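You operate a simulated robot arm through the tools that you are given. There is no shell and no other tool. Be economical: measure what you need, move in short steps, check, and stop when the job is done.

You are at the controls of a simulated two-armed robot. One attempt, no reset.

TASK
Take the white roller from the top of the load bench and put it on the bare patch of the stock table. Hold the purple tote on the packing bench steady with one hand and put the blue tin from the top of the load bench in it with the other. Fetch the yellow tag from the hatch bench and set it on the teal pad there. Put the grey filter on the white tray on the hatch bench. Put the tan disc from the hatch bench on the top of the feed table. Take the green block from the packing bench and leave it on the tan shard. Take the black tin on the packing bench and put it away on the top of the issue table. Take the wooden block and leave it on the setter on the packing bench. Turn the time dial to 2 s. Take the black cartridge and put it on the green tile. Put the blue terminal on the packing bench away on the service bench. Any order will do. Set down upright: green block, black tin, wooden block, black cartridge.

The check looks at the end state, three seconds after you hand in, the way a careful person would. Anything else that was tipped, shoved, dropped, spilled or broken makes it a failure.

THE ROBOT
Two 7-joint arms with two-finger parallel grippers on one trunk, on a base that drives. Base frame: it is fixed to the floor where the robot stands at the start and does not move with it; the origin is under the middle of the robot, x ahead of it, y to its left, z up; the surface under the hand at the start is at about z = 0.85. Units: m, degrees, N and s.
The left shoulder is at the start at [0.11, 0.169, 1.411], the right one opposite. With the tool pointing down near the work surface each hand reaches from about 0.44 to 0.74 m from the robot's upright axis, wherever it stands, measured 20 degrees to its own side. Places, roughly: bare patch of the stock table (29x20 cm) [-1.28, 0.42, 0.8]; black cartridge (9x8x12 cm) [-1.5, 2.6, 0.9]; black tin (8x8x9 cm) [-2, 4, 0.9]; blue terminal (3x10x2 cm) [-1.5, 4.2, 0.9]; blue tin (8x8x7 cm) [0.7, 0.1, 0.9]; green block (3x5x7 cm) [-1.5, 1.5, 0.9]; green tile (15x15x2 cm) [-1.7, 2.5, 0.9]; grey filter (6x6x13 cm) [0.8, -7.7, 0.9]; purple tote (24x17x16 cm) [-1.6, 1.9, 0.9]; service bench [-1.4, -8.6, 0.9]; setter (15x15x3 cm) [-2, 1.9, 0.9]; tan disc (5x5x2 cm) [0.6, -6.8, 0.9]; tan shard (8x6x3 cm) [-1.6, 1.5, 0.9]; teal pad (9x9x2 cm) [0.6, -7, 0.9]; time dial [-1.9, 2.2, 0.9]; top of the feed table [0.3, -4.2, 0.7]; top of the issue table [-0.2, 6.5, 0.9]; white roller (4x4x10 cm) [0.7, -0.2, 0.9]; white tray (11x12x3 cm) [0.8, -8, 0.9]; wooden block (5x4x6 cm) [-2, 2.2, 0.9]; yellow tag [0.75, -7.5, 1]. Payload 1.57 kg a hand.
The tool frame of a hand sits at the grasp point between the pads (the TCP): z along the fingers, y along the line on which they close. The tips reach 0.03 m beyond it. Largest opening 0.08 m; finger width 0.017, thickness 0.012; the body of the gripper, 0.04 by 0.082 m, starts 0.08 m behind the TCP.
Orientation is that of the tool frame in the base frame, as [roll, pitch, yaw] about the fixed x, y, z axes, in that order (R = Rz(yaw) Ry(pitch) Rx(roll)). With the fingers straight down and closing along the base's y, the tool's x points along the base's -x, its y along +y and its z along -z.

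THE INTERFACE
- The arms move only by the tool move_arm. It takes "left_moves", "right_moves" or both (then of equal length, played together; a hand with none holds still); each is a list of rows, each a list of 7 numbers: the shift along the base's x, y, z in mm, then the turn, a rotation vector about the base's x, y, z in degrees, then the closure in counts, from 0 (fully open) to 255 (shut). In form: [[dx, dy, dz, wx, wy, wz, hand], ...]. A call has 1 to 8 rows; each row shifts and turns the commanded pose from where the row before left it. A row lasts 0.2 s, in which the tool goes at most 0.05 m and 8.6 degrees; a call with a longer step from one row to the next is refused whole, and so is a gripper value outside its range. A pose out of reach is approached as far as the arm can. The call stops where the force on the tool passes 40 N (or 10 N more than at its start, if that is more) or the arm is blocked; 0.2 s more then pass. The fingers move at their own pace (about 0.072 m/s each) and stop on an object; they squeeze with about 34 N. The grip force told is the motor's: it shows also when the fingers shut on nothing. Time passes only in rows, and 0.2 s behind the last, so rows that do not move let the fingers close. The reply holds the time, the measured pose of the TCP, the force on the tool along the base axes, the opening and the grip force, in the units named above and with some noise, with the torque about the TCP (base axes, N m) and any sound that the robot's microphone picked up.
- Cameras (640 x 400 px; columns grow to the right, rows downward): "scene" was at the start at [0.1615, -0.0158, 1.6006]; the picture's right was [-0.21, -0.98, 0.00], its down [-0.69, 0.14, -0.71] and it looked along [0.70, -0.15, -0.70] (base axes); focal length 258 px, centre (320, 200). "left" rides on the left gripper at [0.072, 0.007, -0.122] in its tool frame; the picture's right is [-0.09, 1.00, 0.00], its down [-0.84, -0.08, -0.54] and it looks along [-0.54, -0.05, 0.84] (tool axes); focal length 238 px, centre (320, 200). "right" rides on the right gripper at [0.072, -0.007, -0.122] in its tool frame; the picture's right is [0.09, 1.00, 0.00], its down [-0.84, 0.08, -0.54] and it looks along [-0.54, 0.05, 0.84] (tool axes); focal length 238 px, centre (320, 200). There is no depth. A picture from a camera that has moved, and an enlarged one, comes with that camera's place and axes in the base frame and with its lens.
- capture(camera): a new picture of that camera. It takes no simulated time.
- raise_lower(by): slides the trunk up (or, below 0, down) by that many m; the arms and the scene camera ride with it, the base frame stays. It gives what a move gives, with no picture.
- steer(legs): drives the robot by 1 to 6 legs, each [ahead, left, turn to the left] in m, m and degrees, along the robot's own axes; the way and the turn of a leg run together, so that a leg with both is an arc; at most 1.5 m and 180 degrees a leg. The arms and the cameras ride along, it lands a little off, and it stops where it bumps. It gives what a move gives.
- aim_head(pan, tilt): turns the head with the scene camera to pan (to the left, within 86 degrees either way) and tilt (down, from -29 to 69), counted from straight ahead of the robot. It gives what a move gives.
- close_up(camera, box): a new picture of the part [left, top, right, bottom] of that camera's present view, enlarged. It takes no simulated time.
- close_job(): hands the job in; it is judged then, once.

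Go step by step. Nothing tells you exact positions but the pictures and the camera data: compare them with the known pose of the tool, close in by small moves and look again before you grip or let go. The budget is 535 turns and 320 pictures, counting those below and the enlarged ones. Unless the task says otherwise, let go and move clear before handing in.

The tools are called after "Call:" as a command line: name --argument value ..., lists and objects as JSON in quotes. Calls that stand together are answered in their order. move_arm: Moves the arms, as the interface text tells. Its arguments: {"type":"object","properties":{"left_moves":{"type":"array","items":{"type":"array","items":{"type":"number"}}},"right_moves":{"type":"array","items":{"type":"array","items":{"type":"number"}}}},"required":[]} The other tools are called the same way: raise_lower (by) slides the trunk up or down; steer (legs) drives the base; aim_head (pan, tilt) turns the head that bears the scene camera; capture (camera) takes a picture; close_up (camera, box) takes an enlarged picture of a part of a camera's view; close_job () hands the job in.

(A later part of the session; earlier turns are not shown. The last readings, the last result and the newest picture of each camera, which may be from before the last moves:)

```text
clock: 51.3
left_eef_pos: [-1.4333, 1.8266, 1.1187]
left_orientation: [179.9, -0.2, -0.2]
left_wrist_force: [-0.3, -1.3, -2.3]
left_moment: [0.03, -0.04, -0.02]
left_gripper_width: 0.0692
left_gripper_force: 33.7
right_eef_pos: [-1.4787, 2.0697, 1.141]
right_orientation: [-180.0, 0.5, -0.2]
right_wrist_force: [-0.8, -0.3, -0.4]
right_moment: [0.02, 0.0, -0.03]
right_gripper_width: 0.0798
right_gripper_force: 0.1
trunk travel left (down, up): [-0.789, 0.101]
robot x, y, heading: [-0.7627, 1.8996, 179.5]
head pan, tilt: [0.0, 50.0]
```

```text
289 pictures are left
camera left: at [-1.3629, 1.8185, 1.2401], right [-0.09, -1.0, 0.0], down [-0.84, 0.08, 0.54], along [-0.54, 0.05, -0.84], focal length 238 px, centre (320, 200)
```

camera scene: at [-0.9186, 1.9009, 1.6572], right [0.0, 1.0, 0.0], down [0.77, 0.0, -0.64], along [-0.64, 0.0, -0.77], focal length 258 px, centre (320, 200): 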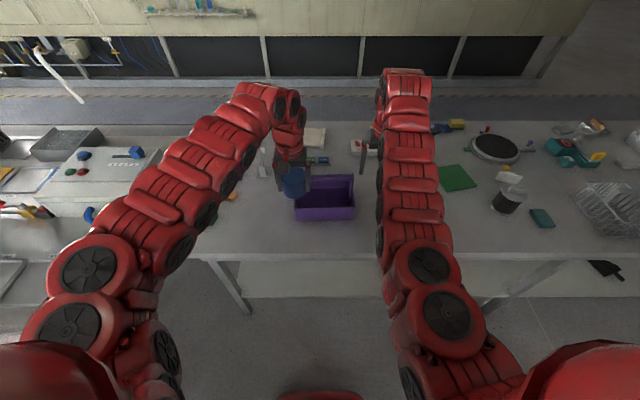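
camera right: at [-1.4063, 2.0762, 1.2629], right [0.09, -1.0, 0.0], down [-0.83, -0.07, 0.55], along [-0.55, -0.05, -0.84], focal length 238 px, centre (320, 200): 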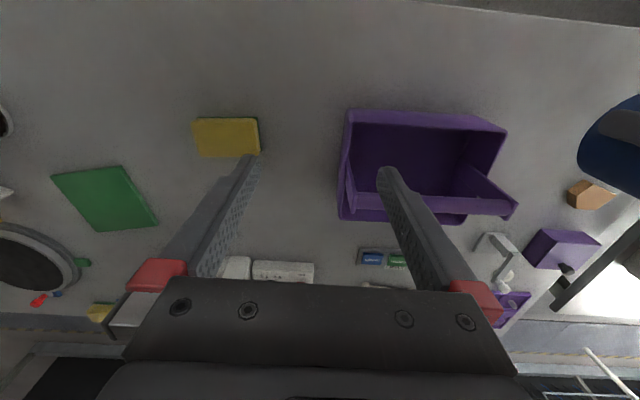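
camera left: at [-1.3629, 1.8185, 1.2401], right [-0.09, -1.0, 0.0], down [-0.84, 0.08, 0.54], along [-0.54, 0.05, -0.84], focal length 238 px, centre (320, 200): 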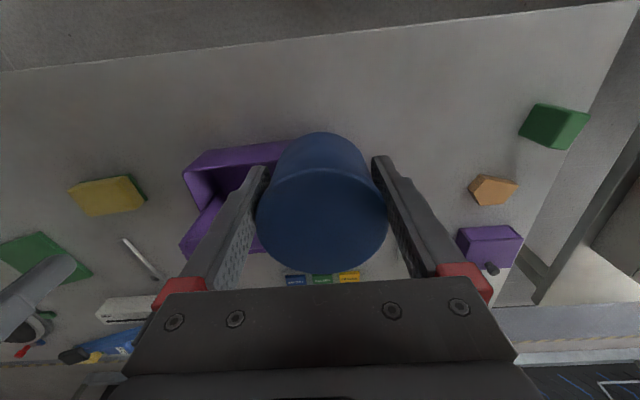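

Call:
close_up --camera "right" --box '[320, 90, 540, 240]'

Call:
close_up --camera "scene" --box '[250, 120, 390, 240]'

```text
2.67 times, centred on (430, 165) of right
camera zoom: at [-1.4063, 2.0762, 1.2629], right [0.09, -1.0, 0.0], down [-0.83, -0.07, 0.55], along [-0.55, -0.05, -0.84], focal length 636 px, centre (27, 293)
```

zoom: 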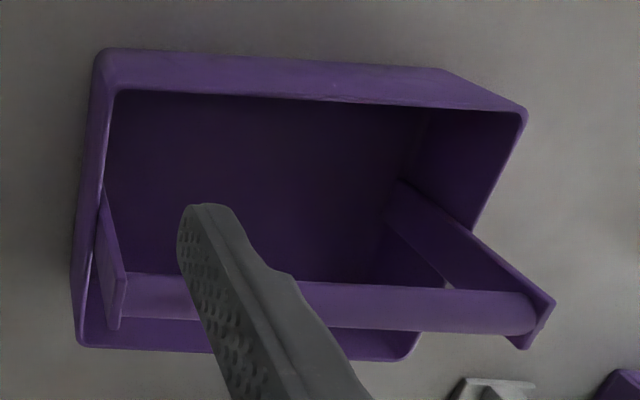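

```text
3.33 times, centred on (320, 180) of scene
camera zoom: at [-0.9186, 1.9009, 1.6572], right [0.0, 1.0, 0.0], down [0.77, 0.0, -0.64], along [-0.64, 0.0, -0.77], focal length 861 px, centre (320, 267)
```

zoom: 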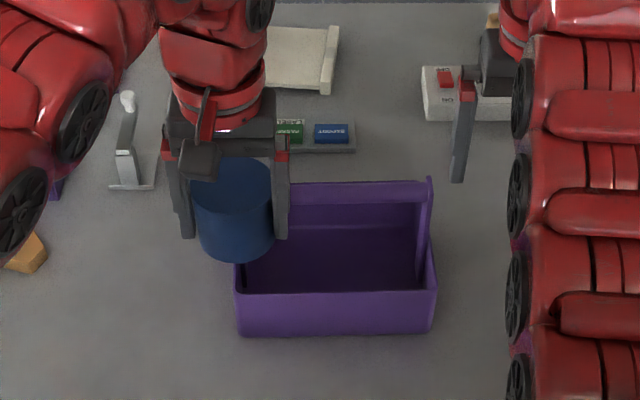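

The tote is a box (x −1.49…−1.66, y 1.81…2.03, rim ≈0.933) with a carrying bar above it at x≈−1.57, z≈1.0. I'll hold its +y side wall with the right hand and slip the tin in tilted under the bar from the front; first I drive 0.19 m closer.

Call:
steer --legs '[[0.19, 0, 0]]'

Call:
capture --camera "right"

Call:
capture --camera "scene"

```text
clock: 52.9
left_eef_pos: [-1.6206, 1.8283, 1.1197]
left_orientation: [179.9, -0.1, -0.3]
left_wrist_force: [-0.7, 0.5, -2.5]
left_moment: [0.01, -0.06, -0.03]
left_gripper_width: 0.0693
left_gripper_force: 33.9
right_eef_pos: [-1.6648, 2.0709, 1.1429]
right_orientation: [179.9, 0.6, -0.3]
right_wrist_force: [0.3, -0.2, 0.3]
right_moment: [-0.03, 0.03, 0.01]
right_gripper_width: 0.08
right_gripper_force: 0.1
trunk travel left (down, up): [-0.789, 0.101]
robot x, y, heading: [-0.9492, 1.9018, 179.5]
head pan, tilt: [0.0, 50.0]
```

```text
286 pictures are left
camera right: at [-1.5919, 2.078, 1.2641], right [0.09, -1.0, 0.0], down [-0.83, -0.07, 0.55], along [-0.55, -0.05, -0.83], focal length 238 px, centre (320, 200)
```

right: 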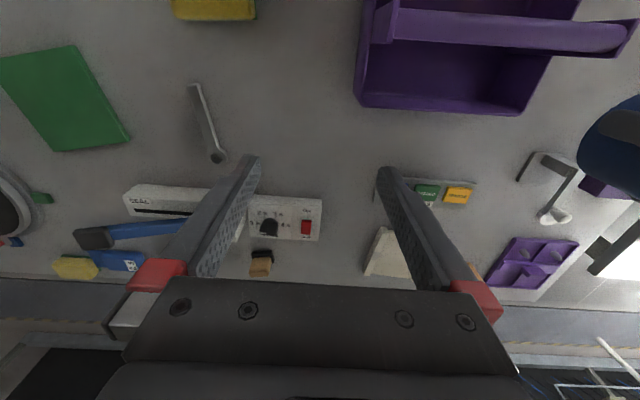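

```text
285 pictures are left
camera scene: at [-1.1038, 1.9019, 1.6575], right [0.0, 1.0, 0.0], down [0.77, 0.0, -0.64], along [-0.64, 0.0, -0.77], focal length 258 px, centre (320, 200)
```

scene: 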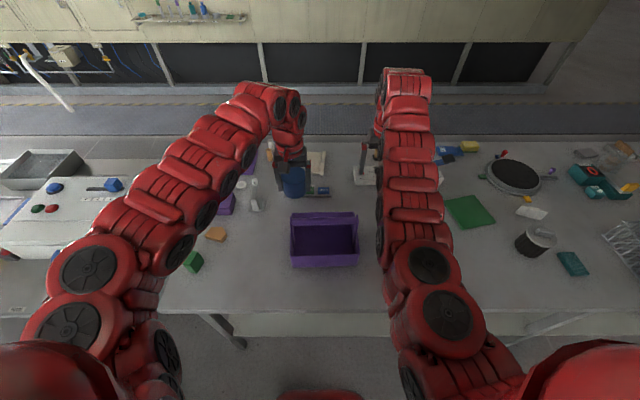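

Call:
close_up --camera "scene" --box '[270, 190, 380, 280]'

Call:
close_up --camera "right" --box '[330, 0, 640, 130]'

```text
4.44 times, centred on (325, 235) of scene
camera zoom: at [-1.1038, 1.9019, 1.6575], right [0.0, 1.0, 0.0], down [0.77, 0.0, -0.64], along [-0.64, 0.0, -0.77], focal length 1148 px, centre (298, 44)
```

zoom: 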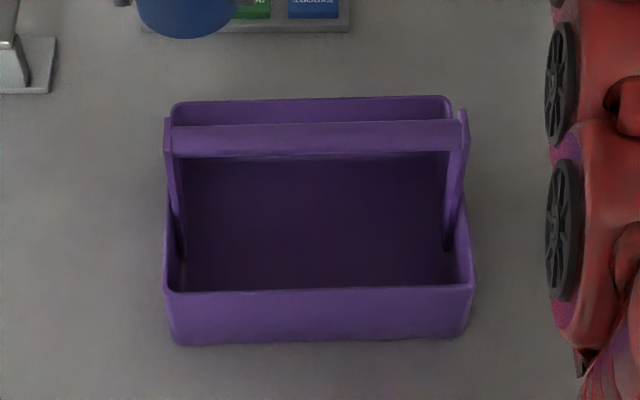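

```text
2.06 times, centred on (485, 65) of right
camera zoom: at [-1.5919, 2.078, 1.2641], right [0.09, -1.0, 0.0], down [-0.83, -0.07, 0.55], along [-0.55, -0.05, -0.83], focal length 492 px, centre (-21, 479)
```

zoom: 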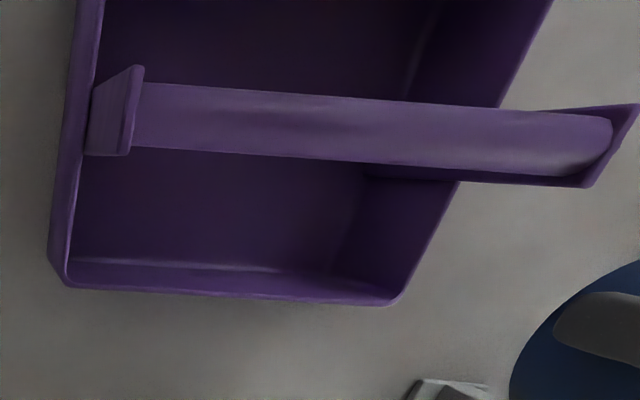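

Tote measured: outer y 1.808–2.024, rim z≈0.932, bar at x≈−1.57 about 2.5 cm thick at z≈0.99. I move the right hand over the rear part of the +y wall and lower it open.

Call:
move_arm --right_moves '[[25, -25, 0, 0, 0, 0, 0], [25, -25, 0, 0, -0.6, 0, 0], [0, 0, -45, 0, 0, 0, 0], [0, 0, -45, 0, 0, 0, 0], [0, 0, 0, 0, 0, 0, 0]]'

Call:
capture --camera "right"

```text
clock: 54.1
left_eef_pos: [-1.6204, 1.8282, 1.1189]
left_orientation: [-180.0, -0.1, -0.2]
left_wrist_force: [-0.1, 0.5, -2.4]
left_moment: [0.01, 0.0, -0.03]
left_gripper_width: 0.0693
left_gripper_force: 34.2
right_eef_pos: [-1.6156, 2.0209, 1.0542]
right_orientation: [-179.9, 0.0, -0.2]
right_wrist_force: [0.0, -0.2, -0.6]
right_moment: [0.02, 0.05, 0.0]
right_gripper_width: 0.08
right_gripper_force: 0.0
trunk travel left (down, up): [-0.789, 0.101]
robot x, y, heading: [-0.9468, 1.9004, 179.5]
head pan, tilt: [0.0, 50.0]
```

```text
282 pictures are left
camera right: at [-1.5436, 2.0268, 1.1753], right [0.09, -1.0, 0.0], down [-0.84, -0.07, 0.54], along [-0.54, -0.05, -0.84], focal length 238 px, centre (320, 200)
```

right: 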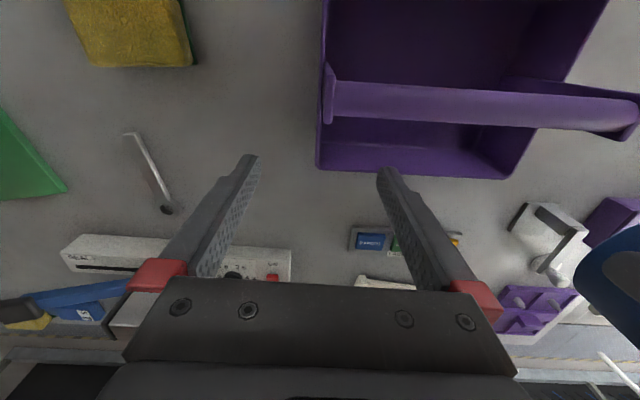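

Wall centre reads y≈2.016; I shift 5 mm and lower to straddle it.

Call:
move_arm --right_moves '[[0, -5, -45, 0, 0, 0, 0], [0, 0, -40, 0, 0, 0, 0], [0, 0, -40, 0, 0, 0, 0], [0, 0, 0, 0, 0, 0, 0]]'

Call:
capture --camera "right"

Call:
close_up --camera "scene" --box '[270, 170, 410, 280]'

```text
clock: 55.1
left_eef_pos: [-1.6208, 1.8279, 1.1192]
left_orientation: [180.0, -0.1, -0.2]
left_wrist_force: [0.4, 0.3, -2.0]
left_moment: [0.02, -0.04, -0.03]
left_gripper_width: 0.0691
left_gripper_force: 34.2
right_eef_pos: [-1.6139, 2.0165, 0.9276]
right_orientation: [180.0, 0.0, -0.2]
right_wrist_force: [-0.3, -0.4, -1.1]
right_moment: [0.03, 0.01, -0.03]
right_gripper_width: 0.08
right_gripper_force: 0.0
trunk travel left (down, up): [-0.789, 0.101]
robot x, y, heading: [-0.9548, 1.9028, 179.7]
head pan, tilt: [0.0, 50.0]
```

```text
281 pictures are left
camera right: at [-1.5434, 2.0227, 1.0497], right [0.09, -1.0, 0.0], down [-0.84, -0.07, 0.54], along [-0.54, -0.05, -0.84], focal length 238 px, centre (320, 200)
```

right: 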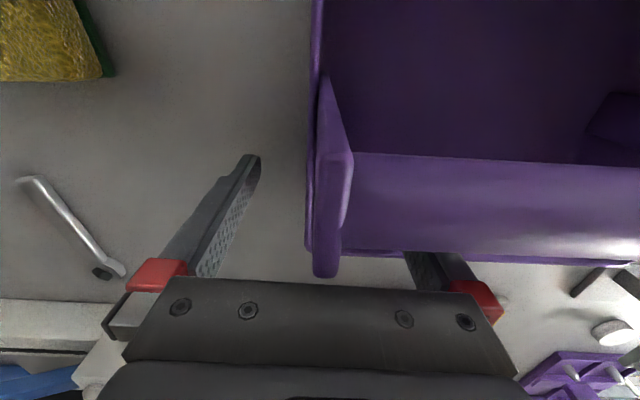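

```text
3.64 times, centred on (340, 225) of scene
camera zoom: at [-1.1052, 1.9015, 1.6573], right [0.0, 1.0, 0.0], down [0.77, 0.0, -0.64], along [-0.64, 0.0, -0.77], focal length 940 px, centre (247, 109)
```

zoom: 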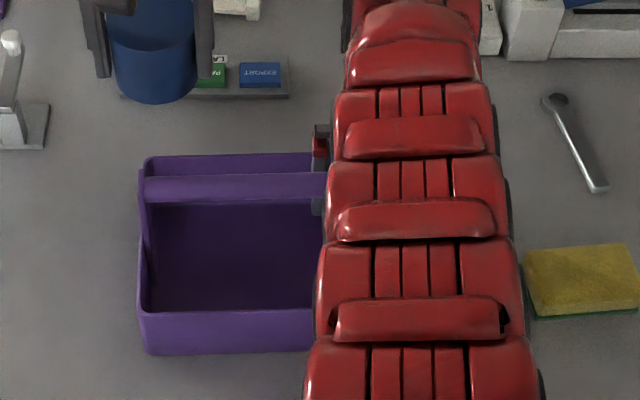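

The wall sits centred between the right fingers. I close the right hand.

Call:
move_arm --right_moves '[[0, 0, 0, 0, 0, 0, 180], [0, 0, 0, 0, 0, 0, 220], [0, 0, 0, 0, 0, 0, 240], [0, 0, 0, 0, 0, 0, 255], [0, 0, 0, 0, 0, 0, 255], [0, 0, 0, 0, 0, 0, 255]]'

Call:
capture --camera "right"

```text
clock: 56.5
left_eef_pos: [-1.6215, 1.8276, 1.1183]
left_orientation: [179.9, -0.1, -0.1]
left_wrist_force: [-0.2, -0.3, -3.0]
left_moment: [0.02, -0.04, 0.0]
left_gripper_width: 0.0692
left_gripper_force: 33.7
right_eef_pos: [-1.615, 2.0161, 0.9274]
right_orientation: [180.0, 0.0, -0.3]
right_wrist_force: [0.4, -1.4, 1.7]
right_moment: [0.04, -0.12, -0.08]
right_gripper_width: 0.0039
right_gripper_force: 24.9
trunk travel left (down, up): [-0.789, 0.101]
robot x, y, heading: [-0.9507, 1.9028, 179.6]
head pan, tilt: [0.0, 50.0]
```

```text
279 pictures are left
camera right: at [-1.5435, 2.0228, 1.0498], right [0.09, -1.0, 0.0], down [-0.84, -0.07, 0.54], along [-0.54, -0.05, -0.84], focal length 238 px, centre (320, 200)
```

right: 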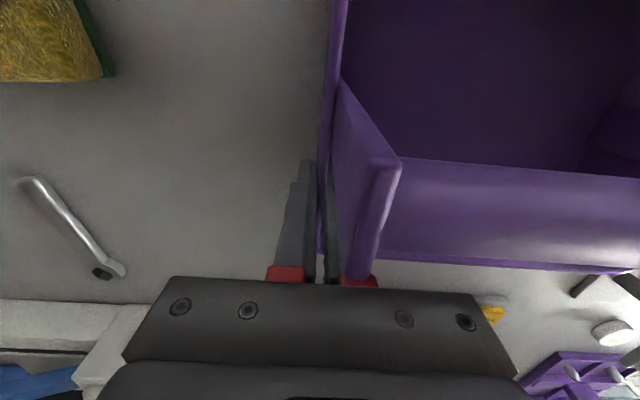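

The grip is on the wall (3.9 mm thick), though the tote slid ~9 mm toward −y. I slide it gently back.

Call:
move_arm --right_moves '[[0, 3, 0, 0, 0, 0, 255], [0, 3, 0, 0, 0, 0, 255], [0, 2, 0, 0, 0, 0, 255], [0, 0, 0, 0, 0, 0, 255]]'

Call:
close_up --camera "scene" --box '[270, 170, 410, 280]'

```text
clock: 57.5
left_eef_pos: [-1.6209, 1.8271, 1.1204]
left_orientation: [-180.0, -0.1, -0.3]
left_wrist_force: [0.2, 0.1, -2.7]
left_moment: [-0.02, -0.05, -0.05]
left_gripper_width: 0.0692
left_gripper_force: 34.0
right_eef_pos: [-1.6151, 2.0246, 0.9276]
right_orientation: [180.0, 0.0, -0.2]
right_wrist_force: [0.0, -3.2, 4.4]
right_moment: [-0.01, -0.35, -0.14]
right_gripper_width: 0.004
right_gripper_force: 24.7
trunk travel left (down, up): [-0.789, 0.101]
robot x, y, heading: [-0.9499, 1.8966, 179.7]
head pan, tilt: [0.0, 50.0]
```

```text
3.64 times, centred on (340, 225) of scene
camera zoom: at [-1.1051, 1.9012, 1.6573], right [0.0, 1.0, 0.0], down [0.77, 0.0, -0.64], along [-0.64, 0.0, -0.77], focal length 940 px, centre (247, 109)
```

zoom: 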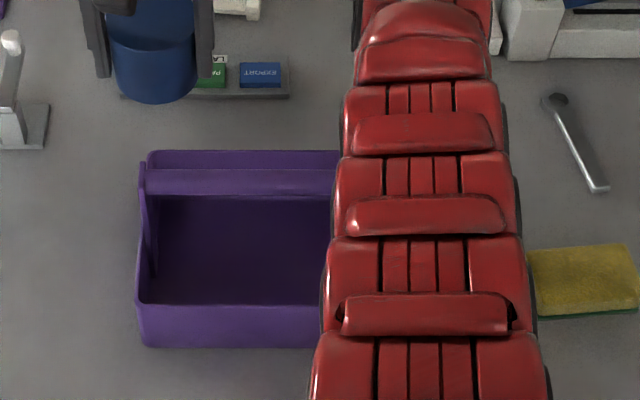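

Call:
move_arm --right_moves '[[3, 0, 0, 0, 0, 0, 255], [3, 0, 0, 0, 0, 0, 255], [0, 0, 0, 0, 0, 0, 255]]'

Call:
close_up --camera "scene" --box '[270, 190, 380, 280]'

```text
clock: 58.3
left_eef_pos: [-1.6201, 1.8274, 1.1207]
left_orientation: [179.8, -0.1, -0.3]
left_wrist_force: [0.9, -0.2, -2.1]
left_moment: [0.0, -0.02, 0.02]
left_gripper_width: 0.0691
left_gripper_force: 34.0
right_eef_pos: [-1.6101, 2.0252, 0.9277]
right_orientation: [180.0, 0.0, -0.3]
right_wrist_force: [-1.7, 0.8, 6.7]
right_moment: [0.01, 0.49, -0.21]
right_gripper_width: 0.0038
right_gripper_force: 24.8
trunk travel left (down, up): [-0.789, 0.101]
robot x, y, heading: [-0.9493, 1.9025, 179.8]
head pan, tilt: [0.0, 50.0]
```

```text
4.44 times, centred on (325, 235) of scene
camera zoom: at [-1.1047, 1.9019, 1.6574], right [0.01, 1.0, 0.0], down [0.77, 0.0, -0.64], along [-0.64, 0.0, -0.77], focal length 1148 px, centre (298, 44)
```

zoom: 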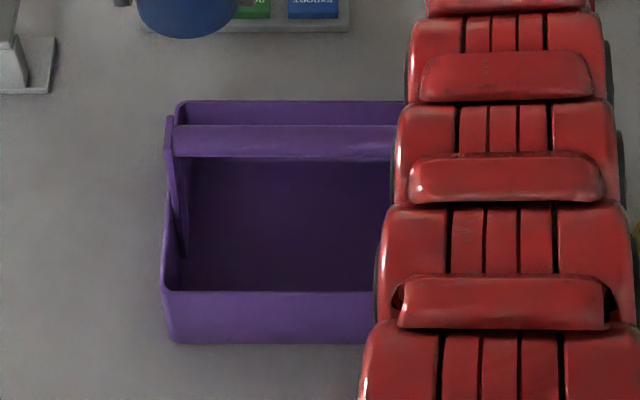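

The tote is back at its original spot and held. Now I bring the tin in front, tilting the hand 25° so it can slip under the bar.

Call:
move_arm --left_moves '[[42, 20, 10, 0, 0, 0, 255], [42, 22, 10, 0, 0, 0, 255], [40, 22, 0, 0, 0, 0, 255], [11, 3, 0, 0, 8.3, 0, 255], [0, 0, 0, 0, 8.3, 0, 255], [0, 0, 0, 0, 8.4, 0, 255], [0, 0, -40, 0, 0, 0, 255], [0, 0, 0, 0, 0, 0, 255]]'

Call:
capture --camera "scene"

Call:
capture --camera "left"

```text
clock: 60.1
left_eef_pos: [-1.5804, 1.8403, 1.088]
left_orientation: [179.9, -0.1, -0.3]
left_wrist_force: [-0.1, 0.3, -3.3]
left_moment: [-0.01, -0.02, -0.03]
left_gripper_width: 0.0691
left_gripper_force: 33.7
left hand out of reach, approached as far as the arm can: row 2, 3, 4, 5, 6, 7
right_eef_pos: [-1.6087, 2.0243, 0.927]
right_orientation: [-180.0, 0.0, -0.2]
right_wrist_force: [1.4, 0.2, 3.0]
right_moment: [0.08, -0.24, 0.07]
right_gripper_width: 0.004
right_gripper_force: 25.1
trunk travel left (down, up): [-0.789, 0.101]
robot x, y, heading: [-0.9477, 1.9028, 179.4]
head pan, tilt: [0.0, 50.0]
```

```text
276 pictures are left
camera scene: at [-1.1049, 1.9018, 1.6573], right [0.0, 1.0, 0.0], down [0.77, 0.0, -0.64], along [-0.64, 0.0, -0.77], focal length 258 px, centre (320, 200)
```

scene: 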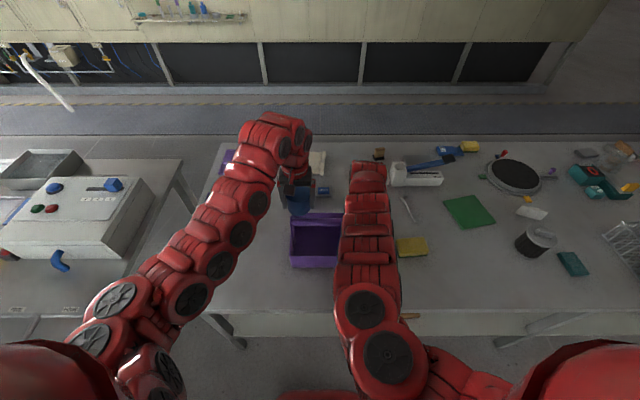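

```text
275 pictures are left
camera left: at [-1.5102, 1.8326, 1.2091], right [-0.1, -1.0, 0.0], down [-0.84, 0.08, 0.54], along [-0.54, 0.05, -0.84], focal length 238 px, centre (320, 200)
```

left: 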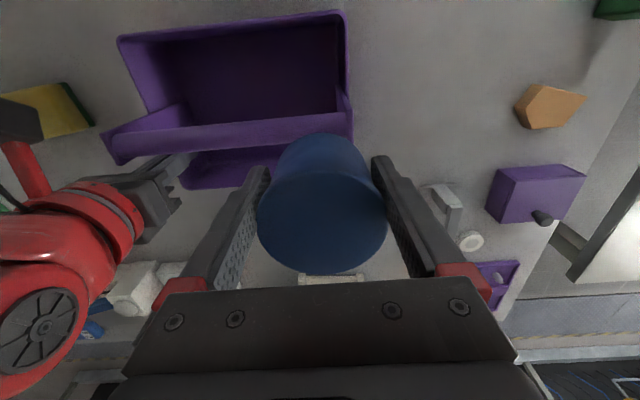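

The left arm is too folded here to come in. I'll release the tote, back off ~9 cm, and hold the wall nearer the front so both hands reach.

Call:
move_arm --right_moves '[[0, 0, 0, 0, 0, 0, 200], [0, 0, 0, 0, 0, 0, 120], [0, 0, 0, 0, 0, 0, 60], [0, 0, 0, 0, 0, 0, 0], [0, 0, 45, 0, 0, 0, 0], [0, 0, 45, 0, 0, 0, 0], [0, 0, 45, 0, 0, 0, 0], [0, 0, 45, 0, 0, 0, 0]]' --left_moves '[[0, 0, 0, 0, 0, 0, 255], [0, 0, 0, 0, 0, 0, 255], [0, 0, 0, 0, 0, 0, 255], [0, 0, 0, 0, 0, 0, 255], [0, 0, 0, 0, 0, 0, 255], [0, 0, 0, 0, 0, 0, 255], [0, 0, 0, 0, 0, 0, 255], [0, 0, 30, 0, 0, 0, 255]]'

Call:
steer --legs '[[-0.09, 0, 0]]'

Call:
close_up --camera "scene" --box '[260, 140, 400, 250]'

```text
clock: 61.9
left_eef_pos: [-1.5795, 1.8396, 1.1187]
left_orientation: [180.0, -0.2, -0.2]
left_wrist_force: [0.9, -0.8, -2.3]
left_moment: [0.01, 0.02, 0.02]
left_gripper_width: 0.0688
left_gripper_force: 34.1
right_eef_pos: [-1.6084, 2.0235, 1.1097]
right_orientation: [179.9, -0.1, -0.2]
right_wrist_force: [0.9, -0.1, 0.1]
right_moment: [0.02, 0.02, 0.0]
right_gripper_width: 0.0799
right_gripper_force: 0.2
trunk travel left (down, up): [-0.789, 0.101]
robot x, y, heading: [-0.9476, 1.8997, 179.8]
head pan, tilt: [0.0, 50.0]
```

```text
clock: 63.0
left_eef_pos: [-1.4924, 1.8399, 1.1172]
left_orientation: [179.9, -0.3, -0.2]
left_wrist_force: [0.6, -0.2, -2.7]
left_moment: [-0.03, -0.04, 0.02]
left_gripper_width: 0.0687
left_gripper_force: 33.6
right_eef_pos: [-1.5208, 2.0232, 1.1091]
right_orientation: [-179.9, -0.1, -0.3]
right_wrist_force: [0.7, -0.1, -0.5]
right_moment: [0.01, 0.02, 0.02]
right_gripper_width: 0.0799
right_gripper_force: 0.0
trunk travel left (down, up): [-0.789, 0.101]
robot x, y, heading: [-0.8597, 1.8966, 179.7]
head pan, tilt: [0.0, 50.0]
```

```text
3.64 times, centred on (330, 195) of scene
camera zoom: at [-1.0176, 1.9013, 1.6571], right [0.0, 1.0, 0.0], down [0.77, 0.0, -0.64], along [-0.64, 0.0, -0.77], focal length 940 px, centre (284, 218)
```

zoom: 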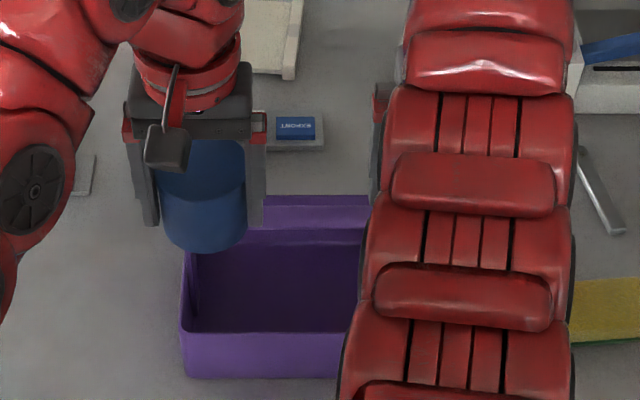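

Call:
capture --camera "right"

Call:
move_arm --left_moves '[[0, -10, 0, 0, 8.3, 0, 255], [0, 0, 0, 0, 8.3, 0, 255], [0, 0, 0, 0, 8.4, 0, 255], [0, 0, 0, 0, 0, 0, 255]]'

```text
273 pictures are left
camera right: at [-1.45, 2.0299, 1.2299], right [0.09, -1.0, 0.0], down [-0.84, -0.07, 0.54], along [-0.54, -0.05, -0.84], focal length 238 px, centre (320, 200)
```

right: 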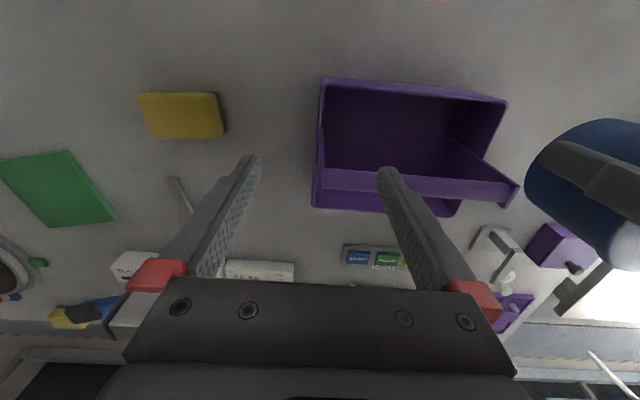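

```text
clock: 64.0
left_eef_pos: [-1.4926, 1.8407, 1.1167]
left_orientation: [179.9, -0.2, -0.3]
left_wrist_force: [0.5, 0.5, -2.6]
left_moment: [-0.02, -0.01, -0.03]
left_gripper_width: 0.0687
left_gripper_force: 34.5
left hand out of reach, approached as far as the arm can: row 1, 2, 3
right_eef_pos: [-1.522, 2.0243, 1.1081]
right_orientation: [180.0, -0.1, -0.3]
right_wrist_force: [0.3, -0.7, -0.4]
right_moment: [-0.01, -0.01, -0.01]
right_gripper_width: 0.0798
right_gripper_force: 0.0
trunk travel left (down, up): [-0.789, 0.101]
robot x, y, heading: [-0.8632, 1.9002, 179.6]
head pan, tilt: [0.0, 50.0]
```

The left arm balks at this high folded posture. I try raising the trunk so the hands work lower relative to the shoulders.

Call:
raise_lower --by 0.09

Call:
move_arm --left_moves '[[20, 0, -40, 0, 0, 0, 255], [20, 0, -40, 0, 0, 0, 255], [0, 0, 0, 0, 8, 0, 255], [0, 0, 0, 0, 8, 0, 255], [0, 0, 0, 0, 8, 0, 255], [0, 0, 0, 0, 0, 0, 255]]'

```text
clock: 65.2
left_eef_pos: [-1.491, 1.8403, 1.2072]
left_orientation: [179.8, -0.2, -0.4]
left_wrist_force: [-0.8, 0.1, -3.3]
left_moment: [-0.01, -0.03, -0.01]
left_gripper_width: 0.0688
left_gripper_force: 34.0
right_eef_pos: [-1.5209, 2.0231, 1.1981]
right_orientation: [-180.0, -0.2, -0.4]
right_wrist_force: [0.1, -0.2, 0.6]
right_moment: [0.0, 0.0, 0.0]
right_gripper_width: 0.0798
right_gripper_force: 0.0
trunk travel left (down, up): [-0.879, 0.011]
robot x, y, heading: [-0.8576, 1.9011, 179.9]
head pan, tilt: [0.0, 50.0]
```

```text
clock: 66.6
left_eef_pos: [-1.4922, 1.8404, 1.207]
left_orientation: [179.9, -0.2, -0.3]
left_wrist_force: [0.0, 0.0, -2.8]
left_moment: [0.01, -0.02, 0.01]
left_gripper_width: 0.0686
left_gripper_force: 34.1
left hand out of reach, approached as far as the arm can: row 1, 2, 3, 4, 5
right_eef_pos: [-1.5209, 2.0246, 1.1986]
right_orientation: [-180.0, 0.0, -0.3]
right_wrist_force: [0.1, -0.1, -1.0]
right_moment: [0.0, 0.0, -0.05]
right_gripper_width: 0.08
right_gripper_force: 0.0
trunk travel left (down, up): [-0.879, 0.011]
robot x, y, heading: [-0.8594, 1.9004, 179.6]
head pan, tilt: [0.0, 50.0]
```

Call:
move_arm --left_moves '[[0, 0, -40, 0, 0, 0, 255], [0, 0, -40, 0, 0, 0, 255], [0, 0, 0, 0, 0, 0, 255]]'

Call:
move_arm --left_moves '[[0, 0, 0, 0, 4, 0, 255], [0, 0, 0, 0, 4, 0, 255], [0, 0, 0, 0, 0, 0, 255]]'

Call:
move_arm --left_moves '[[20, 0, 0, 0, 0, 0, 255], [0, 0, 0, 0, 0, 0, 255]]'

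```text
clock: 67.4
left_eef_pos: [-1.4944, 1.8411, 1.1275]
left_orientation: [179.9, -0.2, -0.3]
left_wrist_force: [0.1, -0.5, -2.2]
left_moment: [-0.03, -0.08, -0.02]
left_gripper_width: 0.0688
left_gripper_force: 34.3
right_eef_pos: [-1.52, 2.0239, 1.1981]
right_orientation: [179.9, 0.1, -0.3]
right_wrist_force: [-0.8, 0.8, -1.0]
right_moment: [0.0, 0.02, 0.01]
right_gripper_width: 0.0797
right_gripper_force: 0.1
trunk travel left (down, up): [-0.879, 0.011]
robot x, y, heading: [-0.8573, 1.8978, 179.7]
head pan, tilt: [0.0, 50.0]
```

```text
clock: 68.2
left_eef_pos: [-1.4943, 1.8409, 1.1277]
left_orientation: [179.9, 7.8, -0.3]
left_wrist_force: [-0.2, -0.1, -2.2]
left_moment: [0.02, -0.05, -0.01]
left_gripper_width: 0.0684
left_gripper_force: 33.9
right_eef_pos: [-1.5212, 2.0225, 1.1985]
right_orientation: [-180.0, -0.1, -0.3]
right_wrist_force: [0.5, -0.8, -0.5]
right_moment: [0.0, 0.0, -0.01]
right_gripper_width: 0.0799
right_gripper_force: 0.0
trunk travel left (down, up): [-0.879, 0.011]
robot x, y, heading: [-0.8583, 1.902, 179.8]
head pan, tilt: [0.0, 50.0]
```

```text
clock: 68.8
left_eef_pos: [-1.4723, 1.8399, 1.1256]
left_orientation: [180.0, 7.8, -0.2]
left_wrist_force: [0.1, 0.0, -2.8]
left_moment: [-0.04, -0.06, -0.02]
left_gripper_width: 0.0682
left_gripper_force: 33.9
right_eef_pos: [-1.5215, 2.023, 1.1973]
right_orientation: [179.9, -0.1, -0.3]
right_wrist_force: [-1.1, 0.2, -0.1]
right_moment: [-0.01, 0.02, 0.0]
right_gripper_width: 0.0804
right_gripper_force: 0.0
trunk travel left (down, up): [-0.879, 0.011]
robot x, y, heading: [-0.8613, 1.9055, 179.9]
head pan, tilt: [0.0, 50.0]
```

Lower posture works. I continue tilting to 25° and move to the pre-insert point.

Call:
move_arm --left_moves '[[0, 10, -20, 0, 6, 0, 255], [0, 10, -15, 0, 6, 0, 255], [-7, 15, -10, 0, 5.2, 0, 255], [-7, 0, 0, 0, 0, 0, 255], [0, 0, 0, 0, 0, 0, 255]]'

Call:
capture --camera "left"

Call:
capture --camera "scene"

```text
clock: 70.0
left_eef_pos: [-1.486, 1.8764, 1.0829]
left_orientation: [179.9, 25.1, -0.3]
left_wrist_force: [0.3, -0.8, -2.2]
left_moment: [-0.04, -0.04, 0.01]
left_gripper_width: 0.0684
left_gripper_force: 34.3
right_eef_pos: [-1.5209, 2.0239, 1.1972]
right_orientation: [180.0, -0.1, -0.4]
right_wrist_force: [0.0, 0.2, -0.4]
right_moment: [0.02, 0.0, 0.01]
right_gripper_width: 0.0799
right_gripper_force: 0.1
trunk travel left (down, up): [-0.879, 0.011]
robot x, y, heading: [-0.8609, 1.9024, 179.5]
head pan, tilt: [0.0, 50.0]
```

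```text
272 pictures are left
camera left: at [-1.3699, 1.8675, 1.1618], right [-0.09, -1.0, 0.04], down [-0.53, 0.08, 0.85], along [-0.84, 0.05, -0.53], focal length 238 px, centre (320, 200)
```

left: 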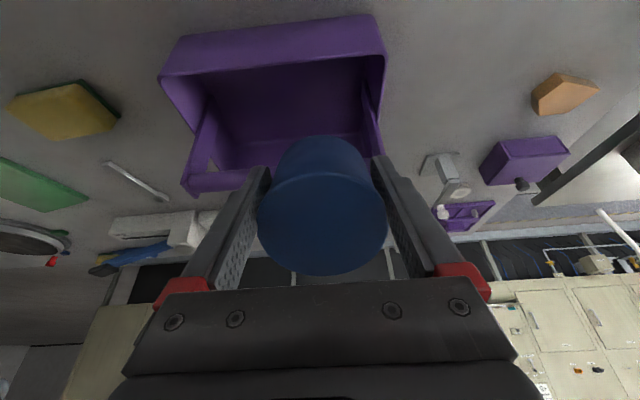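

```text
271 pictures are left
camera scene: at [-1.0167, 1.9012, 1.7473], right [0.01, 1.0, 0.0], down [0.77, 0.0, -0.64], along [-0.64, 0.0, -0.77], focal length 258 px, centre (320, 200)
```

scene: 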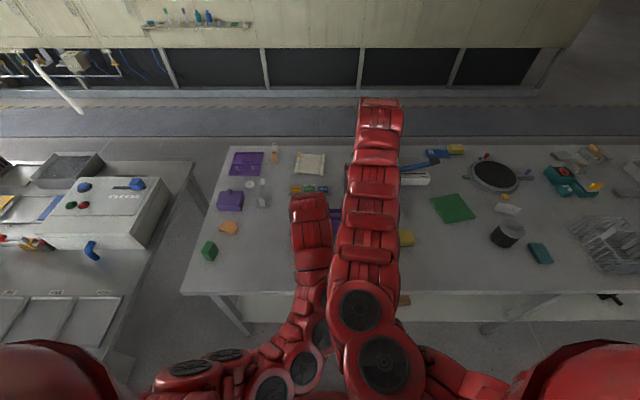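

The left hand is ready in front of the tote. Now I lower the right hand onto the front part of the +y wall (true wall centre ≈2.024).

Call:
move_arm --right_moves '[[0, 0, -45, 0, 0, 0, 0], [0, 0, -45, 0, 0, 0, 0], [0, 0, -45, 0, 0, 0, 0], [0, 0, -45, 0, 0, 0, 0], [0, 0, -45, 0, 0, 0, 0], [0, 0, 0, 0, 0, 0, 0]]'

Call:
capture --camera "right"

```text
clock: 71.4
left_eef_pos: [-1.485, 1.8758, 1.0827]
left_orientation: [179.8, 25.1, -0.3]
left_wrist_force: [0.4, -0.5, -2.7]
left_moment: [0.01, -0.05, 0.01]
left_gripper_width: 0.0684
left_gripper_force: 33.8
right_eef_pos: [-1.5185, 2.0226, 0.9726]
right_orientation: [-180.0, -0.1, -0.2]
right_wrist_force: [-0.4, 0.4, 0.2]
right_moment: [-0.02, -0.02, 0.0]
right_gripper_width: 0.0795
right_gripper_force: 0.0
trunk travel left (down, up): [-0.879, 0.011]
robot x, y, heading: [-0.8603, 1.8973, 180.0]
head pan, tilt: [0.0, 50.0]
```

```text
270 pictures are left
camera right: at [-1.4482, 2.029, 1.0952], right [0.09, -1.0, 0.0], down [-0.84, -0.07, 0.54], along [-0.54, -0.05, -0.84], focal length 238 px, centre (320, 200)
```

right: 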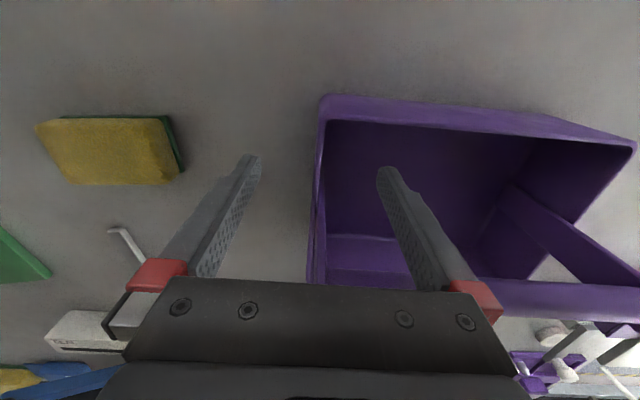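

Wall is centred between the fingertips. I lower the last 45 mm and close.

Call:
move_arm --right_moves '[[0, 0, -45, 0, 0, 0, 0], [0, 0, 0, 0, 0, 0, 0], [0, 0, 0, 0, 0, 0, 200], [0, 0, 0, 0, 0, 0, 230], [0, 0, 0, 0, 0, 0, 255], [0, 0, 0, 0, 0, 0, 255], [0, 0, 0, 0, 0, 0, 255]]'

Call:
capture --camera "right"

Call:
capture --camera "left"

```text
clock: 72.2
left_eef_pos: [-1.4835, 1.8746, 1.0843]
left_orientation: [179.9, 25.3, -0.3]
left_wrist_force: [-0.4, 0.1, -2.1]
left_moment: [-0.02, -0.1, 0.01]
left_gripper_width: 0.0683
left_gripper_force: 33.6
right_eef_pos: [-1.5245, 2.0235, 0.9339]
right_orientation: [-180.0, 1.0, -0.2]
right_wrist_force: [2.5, -1.2, 17.9]
right_moment: [-0.01, 0.73, 0.04]
right_gripper_width: 0.0253
right_gripper_force: 0.2
trunk travel left (down, up): [-0.879, 0.011]
robot x, y, heading: [-0.8562, 1.8976, 179.6]
head pan, tilt: [0.0, 50.0]
stopped in row 3 (right hand): the force on the tool passed its limit at 41 N (the readings are from after the stop); the commanded pose is now the measured one
```

```text
269 pictures are left
camera right: at [-1.4512, 2.0303, 1.055], right [0.09, -1.0, 0.0], down [-0.83, -0.07, 0.56], along [-0.55, -0.05, -0.83], focal length 238 px, centre (320, 200)
```

right: 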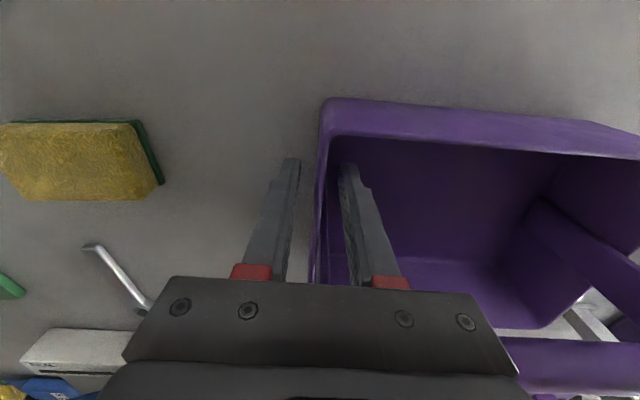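

```text
268 pictures are left
camera left: at [-1.3675, 1.8674, 1.1628], right [-0.09, -1.0, 0.04], down [-0.53, 0.08, 0.85], along [-0.85, 0.05, -0.53], focal length 238 px, centre (320, 200)
```

left: 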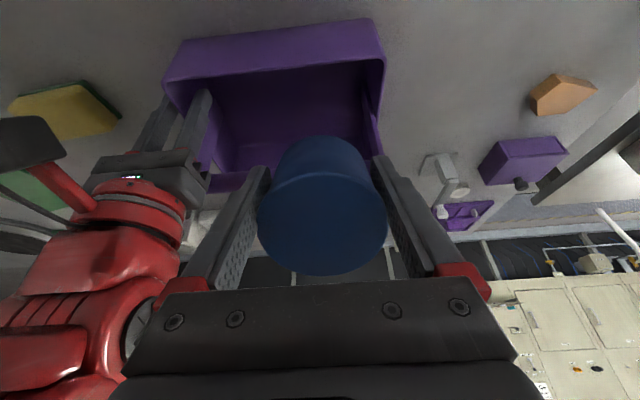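

The gripper body touched the handle upright; I lift 8 mm and grip the rim there.

Call:
move_arm --right_moves '[[2, 0, 8, 0, -1, 0, 175], [0, 0, 0, 0, 0, 0, 200], [0, 0, 0, 0, 0, 0, 230], [0, 0, 0, 0, 0, 0, 255], [0, 0, 0, 0, 0, 0, 255], [0, 0, 0, 0, 0, 0, 255]]'

Call:
capture --camera "right"

Call:
capture --camera "left"

```text
clock: 73.6
left_eef_pos: [-1.4857, 1.8753, 1.0828]
left_orientation: [179.7, 25.1, -0.3]
left_wrist_force: [1.3, -0.7, -2.2]
left_moment: [-0.03, 0.0, 0.01]
left_gripper_width: 0.0683
left_gripper_force: 34.4
right_eef_pos: [-1.5225, 2.0254, 0.939]
right_orientation: [180.0, -0.4, -0.3]
right_wrist_force: [1.0, 0.1, 2.7]
right_moment: [0.02, -0.55, 0.13]
right_gripper_width: 0.0038
right_gripper_force: 24.2
trunk travel left (down, up): [-0.879, 0.011]
robot x, y, heading: [-0.861, 1.8994, 179.8]
head pan, tilt: [0.0, 50.0]
```

```text
267 pictures are left
camera right: at [-1.4522, 2.0309, 1.0623], right [0.09, -1.0, 0.0], down [-0.84, -0.07, 0.54], along [-0.53, -0.05, -0.84], focal length 238 px, centre (320, 200)
```

right: 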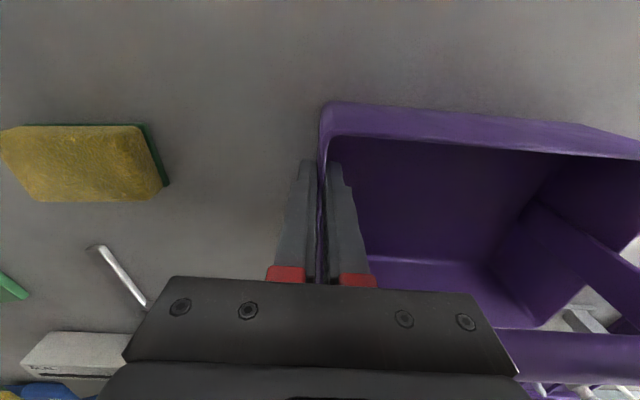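

```text
266 pictures are left
camera left: at [-1.3696, 1.8676, 1.1621], right [-0.09, -1.0, 0.04], down [-0.53, 0.08, 0.85], along [-0.84, 0.05, -0.53], focal length 238 px, centre (320, 200)
```

left: 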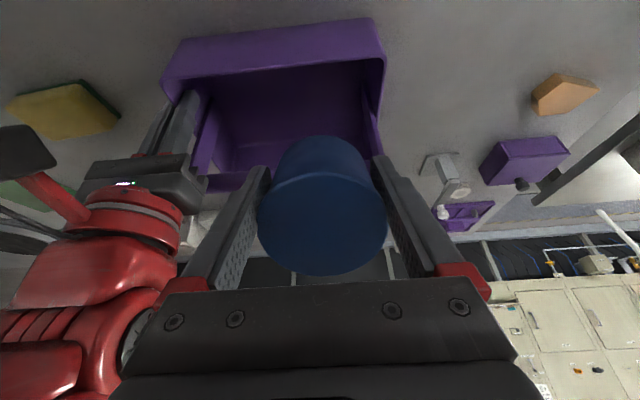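

Tote is held without shifting. I bring the tin to the entry point and slide it part-way along the 25° path.

Call:
move_arm --left_moves '[[0, 14, -20, 0, 0, 0, 255], [0, 0, -23, 0, 0, 0, 255], [-9, 0, -20, 0, 0, 0, 255], [-9, 0, -20, 0, 0, 0, 255], [0, 0, 0, 0, 0, 0, 255]]' --right_moves '[[0, 0, 0, 0, 0, 0, 255], [0, 0, 0, 0, 0, 0, 255], [0, 0, 0, 0, 0, 0, 255], [0, 0, 0, 0, 0, 0, 255], [0, 0, 0, 0, 0, 0, 255]]'

Call:
capture --camera "left"

Call:
capture --camera "right"

```text
clock: 74.8
left_eef_pos: [-1.5027, 1.8911, 0.9993]
left_orientation: [179.8, 25.0, -0.2]
left_wrist_force: [0.2, 0.1, -2.6]
left_moment: [-0.01, -0.08, 0.0]
left_gripper_width: 0.0675
left_gripper_force: 33.8
right_eef_pos: [-1.5231, 2.0261, 0.9405]
right_orientation: [-180.0, -0.4, -0.4]
right_wrist_force: [-0.6, 1.3, 1.9]
right_moment: [0.04, 0.55, -0.02]
right_gripper_width: 0.0034
right_gripper_force: 24.5
trunk travel left (down, up): [-0.879, 0.011]
robot x, y, heading: [-0.8593, 1.9045, 179.5]
head pan, tilt: [0.0, 50.0]
```

```text
265 pictures are left
camera left: at [-1.3876, 1.8822, 1.0789], right [-0.09, -1.0, 0.04], down [-0.53, 0.08, 0.84], along [-0.84, 0.05, -0.53], focal length 238 px, centre (320, 200)
```

left: 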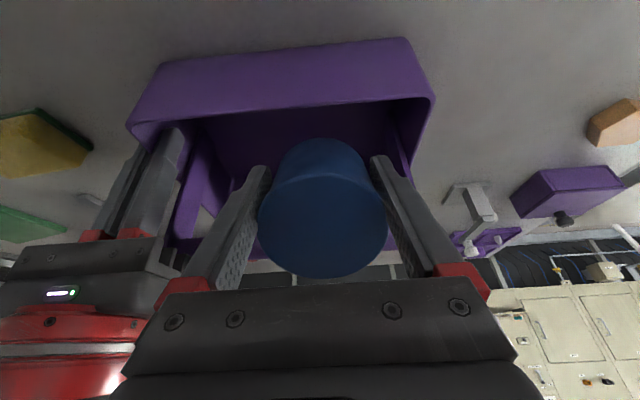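

```text
264 pictures are left
camera right: at [-1.4527, 2.0313, 1.0623], right [0.09, -1.0, 0.0], down [-0.84, -0.07, 0.54], along [-0.54, -0.05, -0.84], focal length 238 px, centre (320, 200)
```

right: 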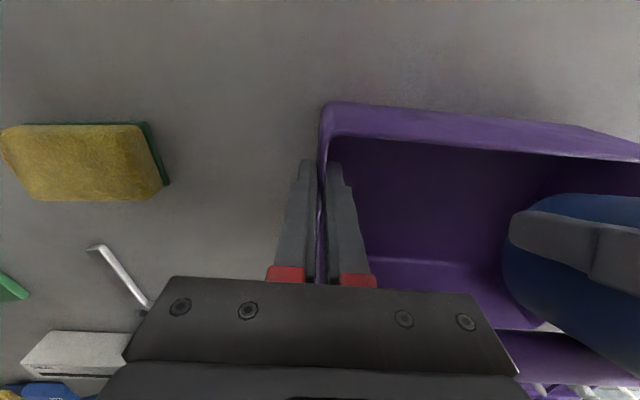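

The tin seems to have settled a few mm lower/forward in the grip; I bias 3 mm away from the bar and continue inserting.

Call:
move_arm --left_moves '[[-5, 0, -20, 0, 0, 0, 255], [-9, 0, -20, 0, 0, 0, 255], [-8, 0, -18, 0, 0, 0, 255], [0, 0, 0, 0, 0, 0, 255]]' --right_moves '[[0, 0, 0, 0, 0, 0, 255], [0, 0, 0, 0, 0, 0, 255], [0, 0, 0, 0, 0, 0, 255], [0, 0, 0, 0, 0, 0, 255]]'

Call:
capture --camera "left"

Call:
capture --camera "right"

```text
clock: 75.8
left_eef_pos: [-1.5239, 1.8903, 0.9422]
left_orientation: [179.9, 25.1, -0.3]
left_wrist_force: [-0.3, -0.3, -2.6]
left_moment: [0.02, -0.09, -0.01]
left_gripper_width: 0.0679
left_gripper_force: 33.7
right_eef_pos: [-1.5229, 2.0248, 0.9396]
right_orientation: [180.0, -0.4, -0.3]
right_wrist_force: [-1.1, 1.5, 4.4]
right_moment: [0.04, -0.08, -0.08]
right_gripper_width: 0.004
right_gripper_force: 24.9
trunk travel left (down, up): [-0.879, 0.011]
robot x, y, heading: [-0.8605, 1.8973, 179.9]
head pan, tilt: [0.0, 50.0]
```

```text
263 pictures are left
camera left: at [-1.409, 1.8822, 1.0209], right [-0.09, -1.0, 0.04], down [-0.53, 0.08, 0.85], along [-0.84, 0.05, -0.53], focal length 238 px, centre (320, 200)
```

left: 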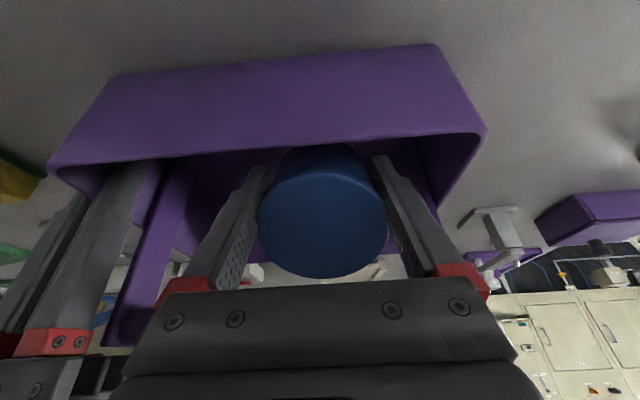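

```text
262 pictures are left
camera right: at [-1.4525, 2.0311, 1.0623], right [0.09, -1.0, 0.0], down [-0.84, -0.07, 0.54], along [-0.53, -0.05, -0.84], focal length 238 px, centre (320, 200)
```

right: 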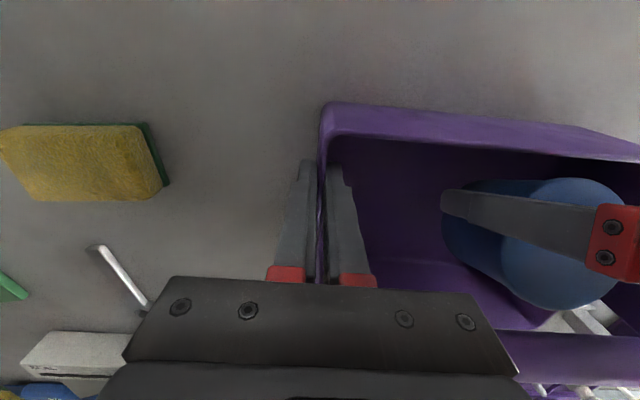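

The tin is inside the tote without contact. I keep lowering in small steps until it touches the floor.

Call:
move_arm --left_moves '[[-4, 0, -10, 0, 0, 0, 255], [-3, 0, -7, 0, 0, 0, 255], [0, 0, 0, 0, 0, 0, 255]]'

```text
clock: 76.6
left_eef_pos: [-1.5333, 1.8897, 0.9247]
left_orientation: [179.8, 25.1, -0.2]
left_wrist_force: [0.5, 0.1, -2.0]
left_moment: [-0.01, -0.05, 0.01]
left_gripper_width: 0.0678
left_gripper_force: 33.5
right_eef_pos: [-1.5237, 2.0253, 0.9399]
right_orientation: [-179.9, -0.5, -0.4]
right_wrist_force: [-0.1, 1.4, 4.8]
right_moment: [-0.02, -0.14, -0.1]
right_gripper_width: 0.0039
right_gripper_force: 24.3
trunk travel left (down, up): [-0.879, 0.011]
robot x, y, heading: [-0.8574, 1.9022, 179.8]
head pan, tilt: [0.0, 50.0]
```

Call:
move_arm --left_moves '[[0, 0, 0, 0, -5.7, 0, 255], [0, 0, 0, 0, -5.7, 0, 255], [0, 0, 0, 0, -5.7, 0, 255], [0, 0, 0, 0, 0, 0, 255]]'

Call:
capture --camera "left"

Call:
capture --camera "right"

```text
clock: 77.6
left_eef_pos: [-1.5323, 1.8899, 0.9252]
left_orientation: [-180.0, 7.8, -0.2]
left_wrist_force: [0.3, -0.6, -1.0]
left_moment: [0.04, 0.15, -0.03]
left_gripper_width: 0.0674
left_gripper_force: 33.8
right_eef_pos: [-1.5232, 2.025, 0.9391]
right_orientation: [-179.9, -0.4, -0.5]
right_wrist_force: [0.1, 1.6, 1.3]
right_moment: [-0.07, 0.38, -0.15]
right_gripper_width: 0.0037
right_gripper_force: 24.5
trunk travel left (down, up): [-0.879, 0.011]
robot x, y, heading: [-0.8587, 1.8986, 179.7]
head pan, tilt: [0.0, 50.0]
```

```text
261 pictures are left
camera left: at [-1.4446, 1.8815, 1.0351], right [-0.09, -1.0, 0.01], down [-0.76, 0.08, 0.65], along [-0.65, 0.05, -0.76], focal length 238 px, centre (320, 200)
```

left: 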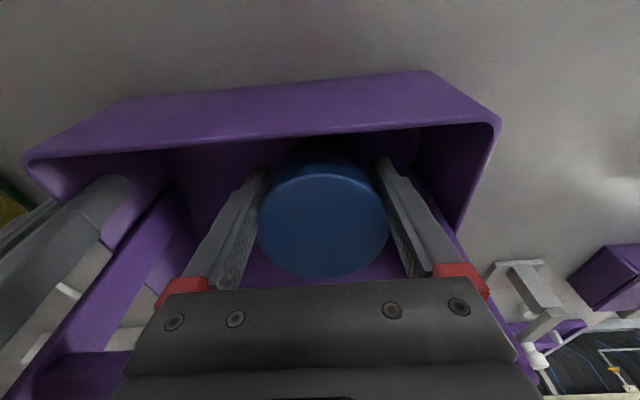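

```text
260 pictures are left
camera right: at [-1.4519, 2.031, 1.0623], right [0.09, -1.0, 0.0], down [-0.84, -0.07, 0.54], along [-0.53, -0.05, -0.84], focal length 238 px, centre (320, 200)
```

right: 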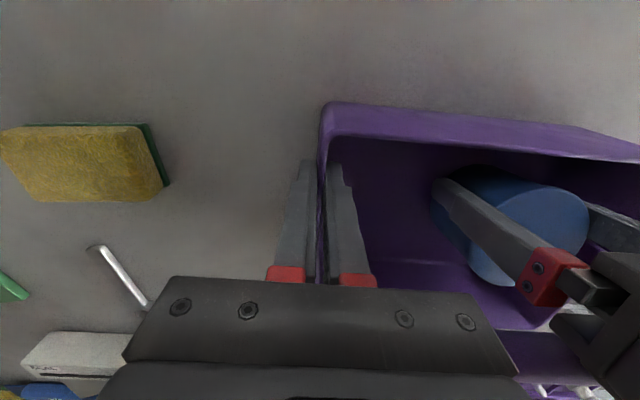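

Call:
move_arm --left_moves '[[0, 0, -6, 0, 0, 0, 255], [0, 0, -6, 0, 0, 0, 255], [0, 0, 0, 0, 0, 0, 255]]'

Call:
capture --camera "left"

```text
clock: 78.4
left_eef_pos: [-1.5324, 1.8894, 0.9128]
left_orientation: [179.9, 7.9, -0.3]
left_wrist_force: [-0.1, 0.1, -2.9]
left_moment: [-0.01, -0.03, -0.01]
left_gripper_width: 0.0677
left_gripper_force: 34.8
right_eef_pos: [-1.5232, 2.0261, 0.9413]
right_orientation: [179.9, -0.5, -0.3]
right_wrist_force: [-1.1, 1.1, 2.3]
right_moment: [0.03, 0.31, -0.22]
right_gripper_width: 0.0037
right_gripper_force: 24.4
trunk travel left (down, up): [-0.879, 0.011]
robot x, y, heading: [-0.8604, 1.8982, 179.7]
head pan, tilt: [0.0, 50.0]
```

```text
259 pictures are left
camera left: at [-1.445, 1.8821, 1.0228], right [-0.1, -1.0, 0.01], down [-0.75, 0.08, 0.65], along [-0.65, 0.05, -0.76], focal length 238 px, centre (320, 200)
```

left: 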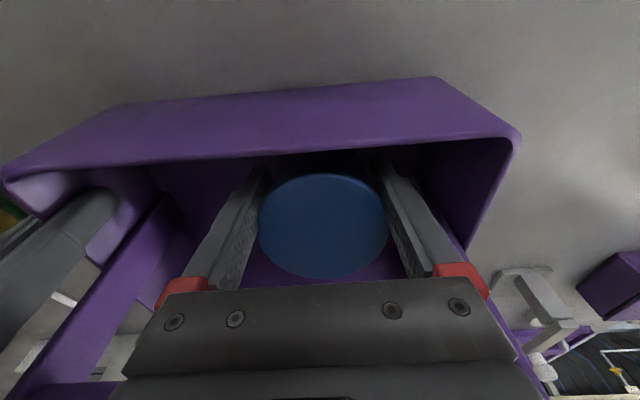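

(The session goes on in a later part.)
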